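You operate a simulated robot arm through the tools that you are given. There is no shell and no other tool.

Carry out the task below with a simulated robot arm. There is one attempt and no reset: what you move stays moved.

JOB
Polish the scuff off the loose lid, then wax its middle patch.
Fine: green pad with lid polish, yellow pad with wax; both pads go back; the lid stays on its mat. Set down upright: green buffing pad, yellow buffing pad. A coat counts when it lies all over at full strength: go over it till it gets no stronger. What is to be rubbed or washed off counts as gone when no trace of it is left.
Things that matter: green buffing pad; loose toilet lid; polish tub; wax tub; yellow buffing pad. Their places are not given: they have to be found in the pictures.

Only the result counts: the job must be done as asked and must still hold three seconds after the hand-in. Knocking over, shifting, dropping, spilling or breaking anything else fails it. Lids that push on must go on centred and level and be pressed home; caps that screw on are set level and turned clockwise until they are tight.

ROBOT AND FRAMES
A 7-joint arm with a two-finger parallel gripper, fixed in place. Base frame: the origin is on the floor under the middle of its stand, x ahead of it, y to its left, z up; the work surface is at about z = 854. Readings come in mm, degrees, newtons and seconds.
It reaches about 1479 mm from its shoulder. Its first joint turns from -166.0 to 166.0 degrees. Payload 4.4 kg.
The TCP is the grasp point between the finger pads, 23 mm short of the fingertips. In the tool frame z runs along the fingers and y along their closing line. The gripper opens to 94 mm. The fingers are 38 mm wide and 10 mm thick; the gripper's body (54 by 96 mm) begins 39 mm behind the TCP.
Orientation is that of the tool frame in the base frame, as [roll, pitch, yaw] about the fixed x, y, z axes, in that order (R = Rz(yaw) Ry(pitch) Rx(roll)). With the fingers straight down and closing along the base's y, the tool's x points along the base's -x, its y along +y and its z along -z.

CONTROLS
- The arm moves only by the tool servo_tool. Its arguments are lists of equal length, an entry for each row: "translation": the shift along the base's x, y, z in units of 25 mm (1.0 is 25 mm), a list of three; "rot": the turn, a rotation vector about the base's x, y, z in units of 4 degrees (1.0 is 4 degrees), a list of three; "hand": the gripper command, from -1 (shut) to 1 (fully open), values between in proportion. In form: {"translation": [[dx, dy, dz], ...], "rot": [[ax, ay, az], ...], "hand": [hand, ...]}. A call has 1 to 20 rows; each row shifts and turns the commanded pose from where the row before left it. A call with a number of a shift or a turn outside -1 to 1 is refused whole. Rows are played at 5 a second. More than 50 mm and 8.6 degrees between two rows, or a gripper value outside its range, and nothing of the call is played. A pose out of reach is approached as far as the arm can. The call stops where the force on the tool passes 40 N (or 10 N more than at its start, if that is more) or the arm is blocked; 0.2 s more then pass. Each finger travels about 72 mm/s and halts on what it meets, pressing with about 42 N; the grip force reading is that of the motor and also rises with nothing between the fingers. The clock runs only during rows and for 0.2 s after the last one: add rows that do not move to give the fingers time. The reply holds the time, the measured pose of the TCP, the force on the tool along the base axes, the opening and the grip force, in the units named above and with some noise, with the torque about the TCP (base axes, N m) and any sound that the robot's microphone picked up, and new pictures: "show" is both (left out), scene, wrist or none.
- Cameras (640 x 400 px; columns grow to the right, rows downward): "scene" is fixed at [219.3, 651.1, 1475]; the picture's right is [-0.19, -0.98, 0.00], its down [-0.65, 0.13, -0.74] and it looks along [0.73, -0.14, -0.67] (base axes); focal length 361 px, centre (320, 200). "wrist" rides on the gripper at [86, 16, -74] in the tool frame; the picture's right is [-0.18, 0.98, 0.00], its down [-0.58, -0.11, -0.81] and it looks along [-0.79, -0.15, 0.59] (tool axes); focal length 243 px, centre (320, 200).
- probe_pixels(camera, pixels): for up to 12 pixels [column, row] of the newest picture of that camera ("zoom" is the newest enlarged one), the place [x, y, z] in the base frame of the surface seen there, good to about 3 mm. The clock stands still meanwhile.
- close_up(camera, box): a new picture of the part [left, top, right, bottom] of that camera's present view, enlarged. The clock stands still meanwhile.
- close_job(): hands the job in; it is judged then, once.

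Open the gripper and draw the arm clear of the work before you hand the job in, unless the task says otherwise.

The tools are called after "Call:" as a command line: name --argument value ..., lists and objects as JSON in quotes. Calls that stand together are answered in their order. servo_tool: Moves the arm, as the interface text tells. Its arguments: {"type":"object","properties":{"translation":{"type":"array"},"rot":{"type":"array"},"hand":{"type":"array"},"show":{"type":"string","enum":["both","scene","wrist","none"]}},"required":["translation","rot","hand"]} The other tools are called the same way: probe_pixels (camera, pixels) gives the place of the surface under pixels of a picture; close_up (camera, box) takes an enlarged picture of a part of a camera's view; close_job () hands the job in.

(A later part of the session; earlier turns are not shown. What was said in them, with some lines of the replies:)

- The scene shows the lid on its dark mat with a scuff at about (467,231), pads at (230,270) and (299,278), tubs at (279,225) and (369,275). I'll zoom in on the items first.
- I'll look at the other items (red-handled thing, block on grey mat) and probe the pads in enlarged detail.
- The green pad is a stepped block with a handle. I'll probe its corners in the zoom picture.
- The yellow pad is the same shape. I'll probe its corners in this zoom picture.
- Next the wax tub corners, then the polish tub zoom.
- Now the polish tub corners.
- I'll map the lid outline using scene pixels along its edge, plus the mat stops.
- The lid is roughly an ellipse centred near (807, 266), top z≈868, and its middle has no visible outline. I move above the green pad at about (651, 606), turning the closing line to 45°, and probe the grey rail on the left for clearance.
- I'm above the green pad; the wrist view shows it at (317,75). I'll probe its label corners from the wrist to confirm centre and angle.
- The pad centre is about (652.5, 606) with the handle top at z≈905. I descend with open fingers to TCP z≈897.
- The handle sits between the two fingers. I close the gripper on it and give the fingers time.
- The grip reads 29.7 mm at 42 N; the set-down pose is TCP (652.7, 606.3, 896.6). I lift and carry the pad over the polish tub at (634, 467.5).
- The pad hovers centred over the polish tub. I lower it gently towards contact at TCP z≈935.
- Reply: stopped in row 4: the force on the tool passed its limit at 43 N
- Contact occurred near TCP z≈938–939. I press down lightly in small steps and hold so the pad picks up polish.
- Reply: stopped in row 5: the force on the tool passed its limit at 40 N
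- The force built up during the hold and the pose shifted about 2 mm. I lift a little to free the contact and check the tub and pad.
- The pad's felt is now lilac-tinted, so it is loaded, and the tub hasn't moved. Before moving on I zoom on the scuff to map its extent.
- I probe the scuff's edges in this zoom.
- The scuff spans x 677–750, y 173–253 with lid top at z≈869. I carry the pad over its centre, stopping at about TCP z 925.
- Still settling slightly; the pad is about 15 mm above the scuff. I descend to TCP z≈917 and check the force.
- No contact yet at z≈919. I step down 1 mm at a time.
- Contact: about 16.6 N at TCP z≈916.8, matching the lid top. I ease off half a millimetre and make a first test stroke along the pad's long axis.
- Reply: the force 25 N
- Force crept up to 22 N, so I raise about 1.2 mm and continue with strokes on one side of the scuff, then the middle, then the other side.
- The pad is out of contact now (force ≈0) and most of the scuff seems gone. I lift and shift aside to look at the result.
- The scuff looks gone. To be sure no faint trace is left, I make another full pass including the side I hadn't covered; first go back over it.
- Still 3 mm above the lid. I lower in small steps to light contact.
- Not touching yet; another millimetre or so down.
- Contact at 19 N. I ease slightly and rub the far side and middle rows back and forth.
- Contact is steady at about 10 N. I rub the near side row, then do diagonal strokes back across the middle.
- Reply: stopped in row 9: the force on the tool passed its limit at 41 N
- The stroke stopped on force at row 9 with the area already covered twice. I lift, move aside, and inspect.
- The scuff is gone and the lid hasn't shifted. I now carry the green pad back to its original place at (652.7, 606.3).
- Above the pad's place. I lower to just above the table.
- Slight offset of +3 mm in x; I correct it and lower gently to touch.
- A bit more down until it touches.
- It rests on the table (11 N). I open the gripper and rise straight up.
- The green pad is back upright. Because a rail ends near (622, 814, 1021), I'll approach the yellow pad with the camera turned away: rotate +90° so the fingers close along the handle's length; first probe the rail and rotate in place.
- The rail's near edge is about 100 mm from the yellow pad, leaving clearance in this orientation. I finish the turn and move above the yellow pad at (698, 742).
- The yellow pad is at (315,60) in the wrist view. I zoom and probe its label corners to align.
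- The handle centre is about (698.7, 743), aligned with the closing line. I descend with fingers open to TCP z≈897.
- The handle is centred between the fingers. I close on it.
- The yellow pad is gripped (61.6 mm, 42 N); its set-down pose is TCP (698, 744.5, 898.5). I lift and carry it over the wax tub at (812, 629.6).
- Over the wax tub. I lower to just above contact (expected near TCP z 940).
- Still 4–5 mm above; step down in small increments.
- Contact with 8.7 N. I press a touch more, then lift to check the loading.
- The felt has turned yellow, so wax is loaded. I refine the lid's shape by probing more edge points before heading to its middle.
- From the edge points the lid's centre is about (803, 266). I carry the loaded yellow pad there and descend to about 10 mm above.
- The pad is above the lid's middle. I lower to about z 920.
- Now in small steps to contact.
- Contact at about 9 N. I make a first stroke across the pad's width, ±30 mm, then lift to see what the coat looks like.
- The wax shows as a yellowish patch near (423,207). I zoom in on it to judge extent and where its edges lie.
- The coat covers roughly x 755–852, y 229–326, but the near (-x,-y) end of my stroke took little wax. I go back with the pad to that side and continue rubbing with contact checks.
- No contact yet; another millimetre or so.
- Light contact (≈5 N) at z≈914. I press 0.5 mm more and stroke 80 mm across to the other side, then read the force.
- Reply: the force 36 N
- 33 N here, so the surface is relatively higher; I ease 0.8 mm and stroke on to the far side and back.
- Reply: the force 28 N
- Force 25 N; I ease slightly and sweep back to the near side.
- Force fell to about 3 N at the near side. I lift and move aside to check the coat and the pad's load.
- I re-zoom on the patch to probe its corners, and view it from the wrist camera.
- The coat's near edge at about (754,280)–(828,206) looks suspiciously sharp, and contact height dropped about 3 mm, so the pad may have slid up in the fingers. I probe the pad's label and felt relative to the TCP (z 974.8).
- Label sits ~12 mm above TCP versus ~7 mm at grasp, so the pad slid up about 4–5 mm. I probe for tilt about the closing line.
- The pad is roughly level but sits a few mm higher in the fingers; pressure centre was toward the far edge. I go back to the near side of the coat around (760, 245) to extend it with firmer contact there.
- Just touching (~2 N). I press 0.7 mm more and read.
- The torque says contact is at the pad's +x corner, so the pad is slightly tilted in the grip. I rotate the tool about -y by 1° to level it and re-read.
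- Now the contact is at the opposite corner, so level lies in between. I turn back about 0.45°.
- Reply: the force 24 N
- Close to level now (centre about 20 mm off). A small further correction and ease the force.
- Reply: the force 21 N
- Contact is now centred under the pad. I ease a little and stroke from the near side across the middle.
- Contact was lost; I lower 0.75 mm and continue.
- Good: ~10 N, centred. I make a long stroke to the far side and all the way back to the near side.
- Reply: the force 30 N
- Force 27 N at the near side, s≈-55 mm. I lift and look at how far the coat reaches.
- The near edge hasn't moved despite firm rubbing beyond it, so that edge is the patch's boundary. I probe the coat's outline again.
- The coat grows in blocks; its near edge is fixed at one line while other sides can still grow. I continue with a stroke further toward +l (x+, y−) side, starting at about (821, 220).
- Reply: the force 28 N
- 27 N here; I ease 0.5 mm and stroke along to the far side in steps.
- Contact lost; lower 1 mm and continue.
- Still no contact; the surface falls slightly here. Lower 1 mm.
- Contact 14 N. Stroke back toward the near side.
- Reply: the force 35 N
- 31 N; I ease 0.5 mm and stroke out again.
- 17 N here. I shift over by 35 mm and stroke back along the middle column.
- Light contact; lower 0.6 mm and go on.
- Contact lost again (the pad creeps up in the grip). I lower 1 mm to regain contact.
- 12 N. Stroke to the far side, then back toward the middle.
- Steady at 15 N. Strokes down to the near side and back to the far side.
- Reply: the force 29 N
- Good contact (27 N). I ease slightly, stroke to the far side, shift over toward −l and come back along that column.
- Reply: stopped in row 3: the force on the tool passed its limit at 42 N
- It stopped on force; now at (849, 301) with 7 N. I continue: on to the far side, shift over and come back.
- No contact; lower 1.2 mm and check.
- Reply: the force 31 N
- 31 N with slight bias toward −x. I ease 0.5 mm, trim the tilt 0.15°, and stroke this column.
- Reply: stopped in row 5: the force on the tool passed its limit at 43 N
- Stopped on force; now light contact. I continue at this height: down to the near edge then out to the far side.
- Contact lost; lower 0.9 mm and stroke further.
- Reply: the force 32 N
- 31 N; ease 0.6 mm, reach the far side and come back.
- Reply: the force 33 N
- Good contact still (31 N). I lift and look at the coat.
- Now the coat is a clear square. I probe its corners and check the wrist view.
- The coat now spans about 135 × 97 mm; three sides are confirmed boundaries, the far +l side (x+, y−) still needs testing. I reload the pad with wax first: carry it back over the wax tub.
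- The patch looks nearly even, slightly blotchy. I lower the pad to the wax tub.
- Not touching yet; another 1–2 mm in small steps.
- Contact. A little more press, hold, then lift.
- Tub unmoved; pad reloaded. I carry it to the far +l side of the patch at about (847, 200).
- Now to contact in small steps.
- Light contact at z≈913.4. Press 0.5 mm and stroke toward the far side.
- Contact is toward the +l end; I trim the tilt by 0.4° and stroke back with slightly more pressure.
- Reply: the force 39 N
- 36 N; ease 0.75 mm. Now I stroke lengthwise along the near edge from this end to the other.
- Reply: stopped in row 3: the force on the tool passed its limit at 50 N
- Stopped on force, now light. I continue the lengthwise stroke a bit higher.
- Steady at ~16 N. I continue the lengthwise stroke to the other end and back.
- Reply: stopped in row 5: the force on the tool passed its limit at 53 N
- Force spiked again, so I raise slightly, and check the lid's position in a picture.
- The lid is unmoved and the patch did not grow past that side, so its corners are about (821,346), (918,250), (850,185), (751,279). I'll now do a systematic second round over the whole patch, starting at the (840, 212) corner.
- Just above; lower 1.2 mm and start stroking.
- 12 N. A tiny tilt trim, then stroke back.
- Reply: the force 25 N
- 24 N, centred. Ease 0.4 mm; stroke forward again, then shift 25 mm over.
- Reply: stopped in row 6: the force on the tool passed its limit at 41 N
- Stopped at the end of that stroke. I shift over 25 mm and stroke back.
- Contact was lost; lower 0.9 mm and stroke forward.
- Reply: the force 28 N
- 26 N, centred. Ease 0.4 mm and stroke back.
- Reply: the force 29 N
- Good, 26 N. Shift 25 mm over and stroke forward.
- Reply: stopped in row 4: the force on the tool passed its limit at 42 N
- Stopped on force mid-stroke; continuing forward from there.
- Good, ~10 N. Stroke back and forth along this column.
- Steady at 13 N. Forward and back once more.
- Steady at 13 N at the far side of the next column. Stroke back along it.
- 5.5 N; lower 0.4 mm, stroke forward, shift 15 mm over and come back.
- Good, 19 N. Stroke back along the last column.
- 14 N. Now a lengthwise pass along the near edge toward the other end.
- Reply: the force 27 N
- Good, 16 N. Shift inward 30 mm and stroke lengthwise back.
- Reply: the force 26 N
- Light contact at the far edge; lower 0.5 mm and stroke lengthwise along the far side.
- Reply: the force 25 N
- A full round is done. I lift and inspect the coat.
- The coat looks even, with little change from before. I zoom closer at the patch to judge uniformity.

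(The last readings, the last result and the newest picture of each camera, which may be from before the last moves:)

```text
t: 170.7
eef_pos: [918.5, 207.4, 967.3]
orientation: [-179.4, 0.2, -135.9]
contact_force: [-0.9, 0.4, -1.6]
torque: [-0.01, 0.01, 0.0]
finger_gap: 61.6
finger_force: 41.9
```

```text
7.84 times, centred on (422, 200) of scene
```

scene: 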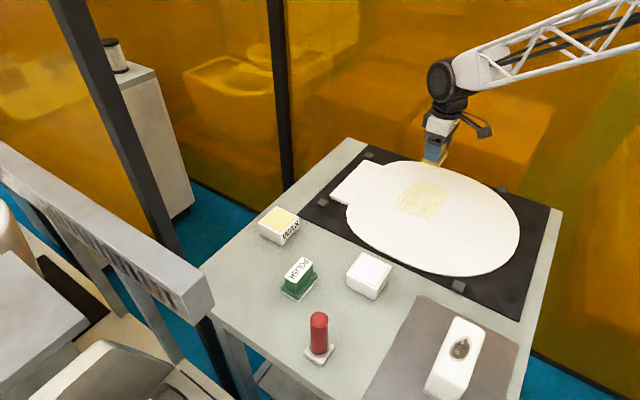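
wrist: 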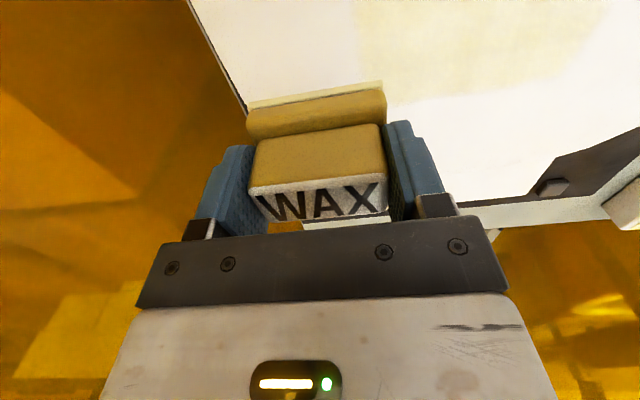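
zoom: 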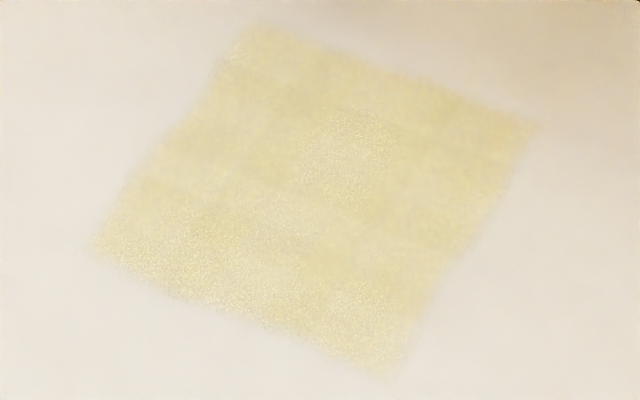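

Very uniform. For safety I'll do one more perimeter round over edges and corners, starting at the far (888, 255) corner.

Call:
servo_tool --translation '[[-0.59, 0.95, -0.7], [-0.59, 0.95, -0.8], [0, 0, -0.45], [0, 0, -0.15], [0, 0, -0.04], [0, 0, 0]]' --rot '[[0, 0, 0], [0, 0, 0], [0, 0, 0], [0, 0, 0], [0, 0, 0], [0, 0, 0]]' --hand '[-1, -1, -1, -1, -1, -1]' --show "none"

```text
t: 172.1
eef_pos: [886.8, 255.7, 914.0]
orientation: [-179.6, 0.1, -135.9]
contact_force: [0.0, -0.2, -1.5]
torque: [0.01, 0.03, -0.02]
finger_gap: 61.6
finger_force: 42.4
```

Call:
servo_tool --translation '[[0, 0, -0.05], [0, 0, 0], [-0.379, -0.379, 0], [-0.379, -0.379, 0], [-0.379, -0.379, 0], [-0.379, -0.379, 0], [-0.379, -0.379, 0]]' --rot '[[0, 0, 0], [0, 0, 0], [0, 0, 0], [0, 0, 0], [0, 0, 0], [0, 0, 0], [0, 0, 0]]' --hand '[-1, -1, -1, -1, -1, -1, -1]' --show "none"

```text
t: 173.7
eef_pos: [840.7, 207.7, 913.4]
orientation: [-179.6, 0.2, -135.9]
contact_force: [1.4, 1.2, 2.9]
torque: [-0.04, -0.02, 0.01]
finger_gap: 61.5
finger_force: 42.1
```

Light contact (4 N) along that end. Lower 0.4 mm and stroke back and forth.

Call:
servo_tool --translation '[[0, 0, -0.015], [0.379, 0.379, 0], [0.379, 0.379, 0], [0.379, 0.379, 0], [0.379, 0.379, 0], [0.379, 0.379, 0], [-0.379, -0.379, 0], [-0.379, -0.379, 0], [-0.379, -0.379, 0], [-0.379, -0.379, 0], [-0.379, -0.379, 0]]' --rot '[[0, 0, 0], [0, 0, 0], [0, 0, 0], [0, 0, 0], [0, 0, 0], [0, 0, 0], [0, 0, 0], [0, 0, 0], [0, 0, 0], [0, 0, 0], [0, 0, 0]]' --hand '[-1, -1, -1, -1, -1, -1, -1, -1, -1, -1, -1]' --show "none"

```text
t: 176.1
eef_pos: [840.2, 208.9, 912.1]
orientation: [-179.7, 0.3, -135.8]
contact_force: [8.4, 8.3, 23.3]
torque: [0.3, 0.0, -0.1]
finger_gap: 61.7
finger_force: 41.5
```

Good, 24 N. Ease 0.4 mm, then lengthwise along the near edge to the other end.

Call:
servo_tool --translation '[[-0.379, 0.379, 0.02], [-0.379, 0.379, 0], [-0.379, 0.379, 0], [-0.379, 0.379, 0], [-0.379, 0.379, 0], [-0.379, 0.379, 0], [-0.379, 0.379, 0]]' --rot '[[0, 0, 0], [0, 0, 0], [0, 0, 0], [0, 0, 0], [0, 0, 0], [0, 0, 0], [0, 0, 0]]' --hand '[-1, -1, -1, -1, -1, -1, -1]' --show "none"

```text
t: 177.2
eef_pos: [802.3, 246.8, 912.5]
orientation: [-179.4, 0.2, -135.9]
contact_force: [0.4, -0.2, 5.0]
torque: [0.05, 0.19, -0.01]
finger_gap: 61.5
finger_force: 42.2
stopped in row 5: the force on the tool passed its limit at 42 N (the readings are from after the stop); the commanded pose is now the measured one
```

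Call:
servo_tool --translation '[[-0.379, 0.379, 0], [-0.379, 0.379, 0], [-0.379, 0.379, 0], [0.379, 0.379, 0], [0.379, 0.379, 0], [0.379, 0.379, 0]]' --rot '[[0, 0, 0], [0, 0, 0], [0, 0, 0], [0, 0, 0], [0, 0, 0], [0, 0, 0]]' --hand '[-1, -1, -1, -1, -1, -1]' --show "none"

```text
t: 178.6
eef_pos: [802.3, 302.6, 912.4]
orientation: [-179.5, 0.3, -135.9]
contact_force: [-9.2, -10.1, 27.7]
torque: [-0.5, 0.76, 0.13]
finger_gap: 61.5
finger_force: 42.1
```

Good contact (29 N). Ease 0.5 mm; on to the far corner and back along this end.

Call:
servo_tool --translation '[[0.379, 0.379, 0.025], [0.379, 0.379, 0], [-0.379, -0.379, 0], [-0.379, -0.379, 0], [-0.379, -0.379, 0], [-0.379, -0.379, 0], [-0.379, -0.379, 0]]' --rot '[[0, 0, 0], [0, 0, 0], [0, 0, 0], [0, 0, 0], [0, 0, 0], [0, 0, 0], [0, 0, 0]]' --hand '[-1, -1, -1, -1, -1, -1, -1]' --show "none"

```text
t: 180.2
eef_pos: [772.6, 274.6, 912.3]
orientation: [-179.5, 0.4, -135.9]
contact_force: [-0.5, 0.0, -0.1]
torque: [0.04, -0.01, 0.01]
finger_gap: 61.6
finger_force: 41.9
```

Contact faded; lower 0.7 mm, stroke to the far corner, then lengthwise along the far edge.

Call:
servo_tool --translation '[[0, 0, -0.028], [0.379, 0.379, 0], [0.379, 0.379, 0], [0.379, 0.379, 0], [0.379, 0.379, 0], [0.379, 0.379, 0]]' --rot '[[0, 0, 0], [0, 0, 0], [0, 0, 0], [0, 0, 0], [0, 0, 0], [0, 0, 0]]' --hand '[-1, -1, -1, -1, -1, -1]' --show "none"

```text
t: 181.6
eef_pos: [820.7, 322.2, 913.4]
orientation: [-179.4, 0.3, -135.9]
contact_force: [-5.3, -5.3, 15.1]
torque: [-0.27, 0.51, 0.07]
finger_gap: 61.6
finger_force: 42.4
```

Call:
servo_tool --translation '[[0.379, -0.379, 0], [0.379, -0.379, 0], [0.379, -0.379, 0], [0.379, -0.379, 0]]' --rot '[[0, 0, 0], [0, 0, 0], [0, 0, 0], [0, 0, 0]]' --hand '[-1, -1, -1, -1]' --show "none"

```text
t: 182.6
eef_pos: [857.5, 284.0, 913.0]
orientation: [-179.5, 0.5, -135.8]
contact_force: [-9.1, 10.6, 26.9]
torque: [0.26, 0.57, -0.12]
finger_gap: 61.5
finger_force: 41.6
```

Ease and finish the far edge to the corner.

Call:
servo_tool --translation '[[0.379, -0.379, 0.015], [0.379, -0.379, 0], [0.379, -0.379, 0], [-0.379, 0.379, 0], [-0.379, 0.379, 0]]' --rot '[[0, 0, 0], [0, 0, 0], [0, 0, 0], [0, 0, 0], [0, 0, 0]]' --hand '[-1, -1, -1, -1, -1]' --show "none"

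```text
t: 183.8
eef_pos: [867.2, 274.8, 913.2]
orientation: [-179.5, 0.4, -135.9]
contact_force: [1.3, -0.9, 3.6]
torque: [-0.17, 0.04, 0.02]
finger_gap: 61.8
finger_force: 41.8
```

Done with the extra round. I lift and start carrying the yellow pad back toward its place, viewing the patch on the way.

Call:
servo_tool --translation '[[0, 0, 0.4], [0, 0, 1], [0, 0, 1], [0, 0, 0.5], [-0.356, 0.987, 0], [-0.356, 0.987, 0], [-0.356, 0.987, 0], [-0.356, 0.987, 0], [-0.356, 0.987, 0], [-0.356, 0.987, 0], [-0.356, 0.987, 0], [-0.356, 0.987, 0], [-0.356, 0.987, 0], [-0.356, 0.987, 0], [-0.356, 0.987, 0], [-0.356, 0.987, 0], [-0.356, 0.987, 0], [0, 0, 0]]' --rot '[[0, 0, 0], [0, 0, 0], [0, 0, 0], [0, 0, 0], [0, 0, 0], [0, 0, 0], [0, 0, 0], [0, 0, 0], [0, 0, 0], [0, 0, 0], [0, 0, 0], [0, 0, 0], [0, 0, 0], [0, 0, 0], [0, 0, 0], [0, 0, 0], [0, 0, 0], [0, 0, 0]]' --hand '[-1, -1, -1, -1, -1, -1, -1, -1, -1, -1, -1, -1, -1, -1, -1, -1, -1, -1]'

Call:
close_up --camera "scene" --box '[370, 155, 480, 235]'

Call:
close_up --camera "scene" --box '[300, 130, 580, 305]'

```text
t: 187.6
eef_pos: [755.8, 596.1, 983.5]
orientation: [-179.6, 0.3, -135.9]
contact_force: [0.2, -0.3, -2.5]
torque: [-0.01, -0.02, 0.0]
finger_gap: 61.8
finger_force: 41.8
```

scene: 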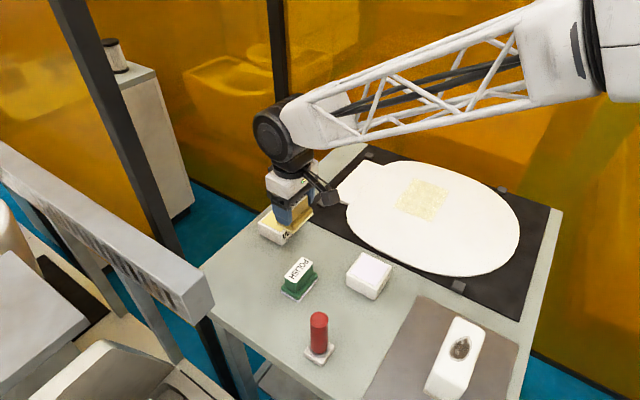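
wrist: 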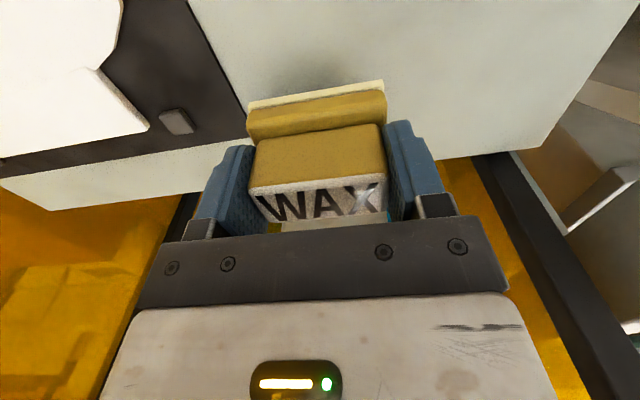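

```text
5.00 times, centred on (425, 195) of scene
```

zoom: 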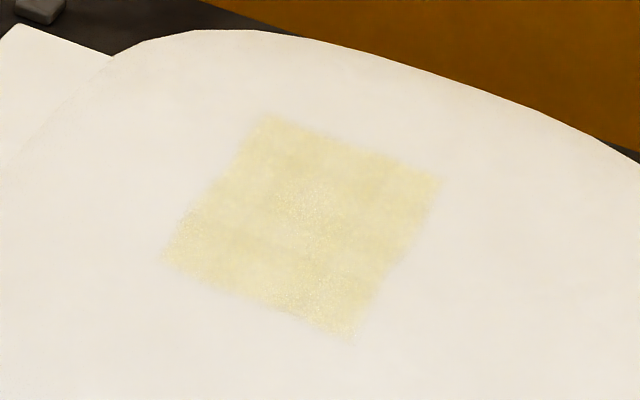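

```text
2.29 times, centred on (440, 218) of scene
```

zoom: 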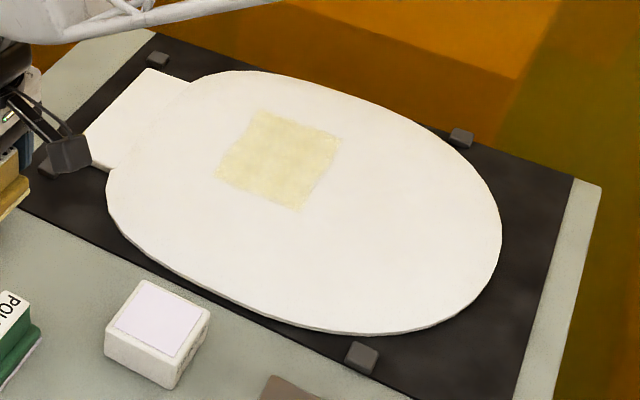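

The coat is unchanged and even, so it is saturated; the lid is in place. I carry the yellow pad on to its spot at (698, 743.5).

Call:
servo_tool --translation '[[-0.36, 0.983, 0], [-0.36, 0.983, 0], [-0.36, 0.983, 0], [-0.36, 0.983, 0], [-0.36, 0.983, 0], [-0.36, 0.983, 0], [0, 0, 0], [0, 0, 0]]' --rot '[[0, 0, 0], [0, 0, 0], [0, 0, 0], [0, 0, 0], [0, 0, 0], [0, 0, 0], [0, 0, 0], [0, 0, 0]]' --hand '[-1, -1, -1, -1, -1, -1, -1, -1]'

```text
t: 189.4
eef_pos: [698.5, 744.3, 984.5]
orientation: [-179.5, 0.3, -135.9]
contact_force: [0.0, -0.1, -1.5]
torque: [-0.02, -0.02, 0.04]
finger_gap: 61.7
finger_force: 41.9
```

scene: 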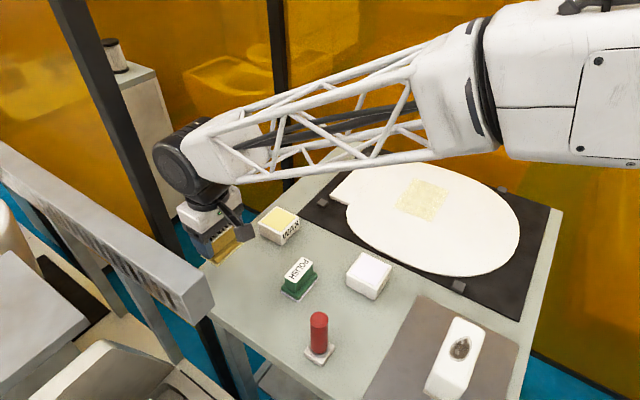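
wrist: 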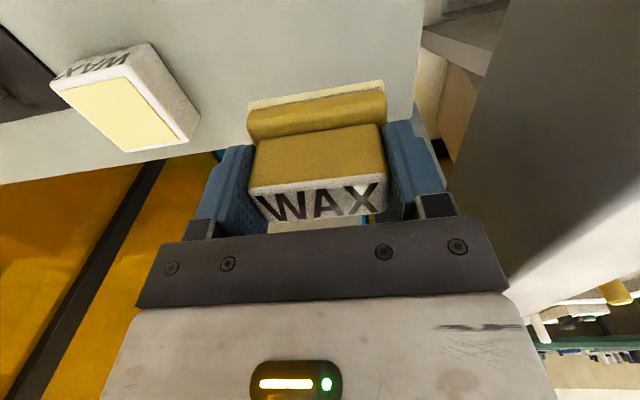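

Right over its place. I lower to just above the table.

Call:
servo_tool --translation '[[0, -0.02, -0.9], [0, 0, -0.9], [0, 0, -0.9], [0, 0, -0.5], [0, 0, -0.2], [0, 0, 0], [0, 0, 0]]' --rot '[[0, 0, 0], [0, 0, 0], [0, 0, 0], [0, 0, 0], [0, 0, 0], [0, 0, 0], [0, 0, 0]]' --hand '[-1, -1, -1, -1, -1, -1, -1]' --show "none"

```text
t: 191.0
eef_pos: [698.3, 743.5, 901.0]
orientation: [-179.5, 0.2, -135.9]
contact_force: [-0.2, -0.1, -1.9]
torque: [0.0, 0.0, 0.01]
finger_gap: 61.3
finger_force: 41.6
```

Call:
servo_tool --translation '[[0, 0, -0.12], [0, 0, -0.06], [0, 0, -0.04], [0, 0, 0]]' --rot '[[0, 0, 0], [0, 0, 0], [0, 0, 0], [0, 0, 0]]' --hand '[-1, -1, -1, -1]' --show "none"

```text
t: 192.0
eef_pos: [698.3, 743.1, 894.6]
orientation: [-179.5, 0.3, -135.9]
contact_force: [0.7, -0.3, -0.8]
torque: [-0.02, -0.02, 0.04]
finger_gap: 61.4
finger_force: 42.1
```

Close to touching; a further millimetre or so.

Call:
servo_tool --translation '[[0, 0, -0.03], [0, 0, -0.02], [0, 0, 0]]' --rot '[[0, 0, 0], [0, 0, 0], [0, 0, 0]]' --hand '[-1, -1, -1]' --show "none"

```text
t: 192.8
eef_pos: [699.5, 744.0, 893.7]
orientation: [-179.6, 0.3, -135.9]
contact_force: [-5.0, -0.9, 6.9]
torque: [0.01, 0.5, 0.01]
finger_gap: 61.7
finger_force: 42.1
```

Touching (8 N). I open the gripper and rise straight up.

Call:
servo_tool --translation '[[0, 0, 0], [0, 0, 0.02], [0, 0, 0], [0, 0, 0], [0, 0, 0.4], [0, 0, 0.9], [0, 0, 1], [0, 0, 1], [0, 0, 1], [0, 0, 0]]' --rot '[[0, 0, 0], [0, 0, 0], [0, 0, 0], [0, 0, 0], [0, 0, 0], [0, 0, 0], [0, 0, 0], [0, 0, 0], [0, 0, 0], [0, 0, 0]]' --hand '[0.5, 0.8, 1, 1, 1, 1, 1, 1, 1, 1]'

```text
t: 195.0
eef_pos: [699.0, 741.9, 1001.1]
orientation: [-179.4, 0.4, -135.9]
contact_force: [0.2, 0.3, -0.8]
torque: [-0.02, -0.01, -0.02]
finger_gap: 94.1
finger_force: 0.1
```

scene: 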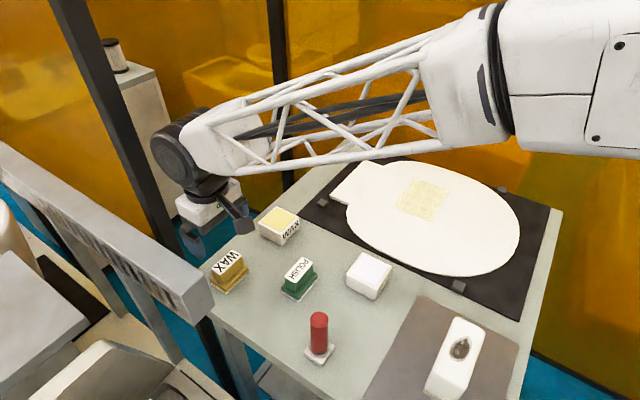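
wrist: 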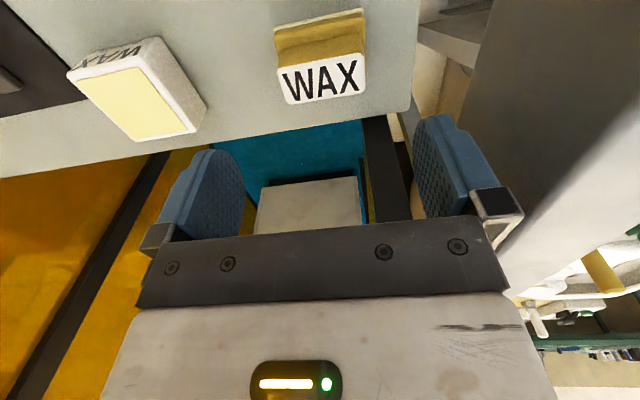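

The yellow pad stands upright in its place. I raise the arm and draw it back clear, then do a final check.

Call:
servo_tool --translation '[[0, 0, 1], [0, 0, 1], [0, -0.9, 0.6], [0, -0.9, 0.6], [0, -0.9, 0.6], [0, -0.9, 0.6], [0, -0.9, 0.4], [0, -0.9, 0.4], [0, -0.9, 0.4], [0, -0.9, 0.4], [0, -0.9, 0], [0, -0.9, 0], [0, -0.9, 0], [0, -0.9, 0], [0, -0.9, 0], [0, -0.9, 0], [0, -0.9, 0], [0, -0.9, 0], [0, 0, 0]]' --rot '[[0, 0, 0], [0, 0, 0], [0, 0, 0], [0, 0, 0], [0, 0, 0], [0, 0, 0], [0, 0, 0], [0, 0, 0], [0, 0, 0], [0, 0, 0], [0, 0, 0], [0, 0, 0], [0, 0, 0], [0, 0, 0], [0, 0, 0], [0, 0, 0], [0, 0, 0], [0, 0, 0], [0, 0, 0]]' --hand '[1, 1, 1, 1, 1, 1, 1, 1, 1, 1, 1, 1, 1, 1, 1, 1, 1, 1, 1]'

Call:
close_up --camera "scene" --box '[190, 190, 410, 328]'

Call:
close_up --camera "scene" --box '[370, 155, 530, 285]'

```text
t: 199.0
eef_pos: [698.5, 383.7, 1150.3]
orientation: [-179.6, 0.3, -135.9]
contact_force: [0.5, 0.1, -0.1]
torque: [-0.02, -0.03, -0.05]
finger_gap: 93.8
finger_force: 0.2
```

scene: 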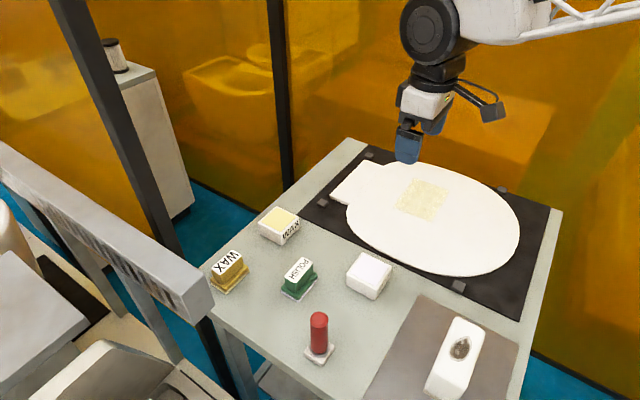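
wrist: 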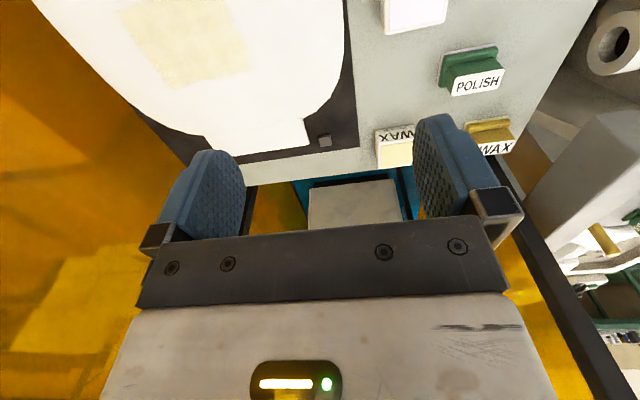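

```text
2.90 times, centred on (300, 259) of scene
```

zoom: 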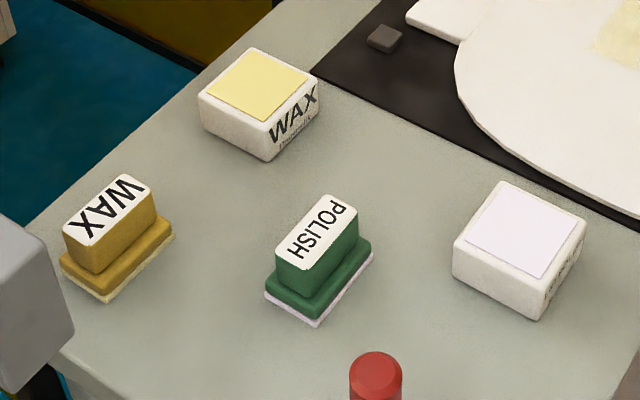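

```text
3.08 times, centred on (450, 220) of scene
```

zoom: 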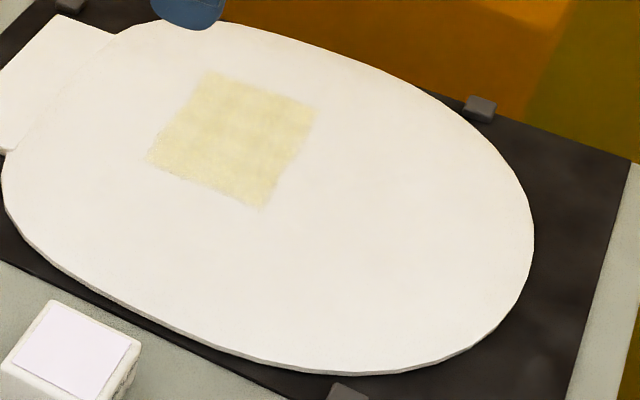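

Everything is back in place. One more look at the patch and the former scuff area from the wrist camera before handing in.

Call:
close_up --camera "wrist" --box '[60, 0, 300, 130]'

Call:
close_up --camera "scene" --box '[432, 200, 502, 255]'

```text
2.67 times, centred on (180, 65) of wrist
```

zoom: 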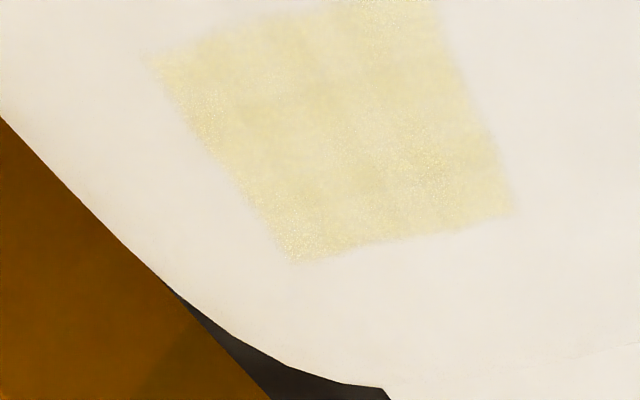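

```text
7.27 times, centred on (467, 228) of scene
```

zoom: 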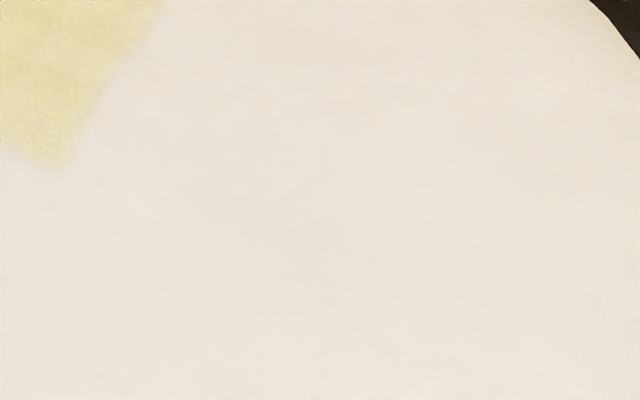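

The scuff area is clean, the wax patch is even and fully bounded, both pads stand upright in their places and the gripper is open and clear. I hand in the job.

Call:
close_job

```text
The job is handed in.
```

The scuff is polished off the lid, its middle patch is waxed, and I've handed the job in; no verdict came back.

- **Polish:** I rubbed the scuff with the green pad and lid polish. Close-ups afterwards show no trace of it.
- **Wax:** I went over the patch with the yellow pad in several rounds, reloading it with wax once. The coat covers about 135 × 97 mm. It stopped spreading on all four sides, and the last rounds made no visible difference. I could only judge full strength from the pictures, not measure it.
- **Patch position:** the lid has no marked outline for the patch. I took it to be the area where wax showed, which sits about 30 mm off the lid's centre as I measured it.
- **Pads and lid:** both pads stand upright within a few millimetres of where they started. The lid did not shift on its mat, and neither tub moved.

During waxing the yellow pad slid up a few millimetres in the gripper, and the force limit stopped the arm several times. Neither moved anything else on the table.
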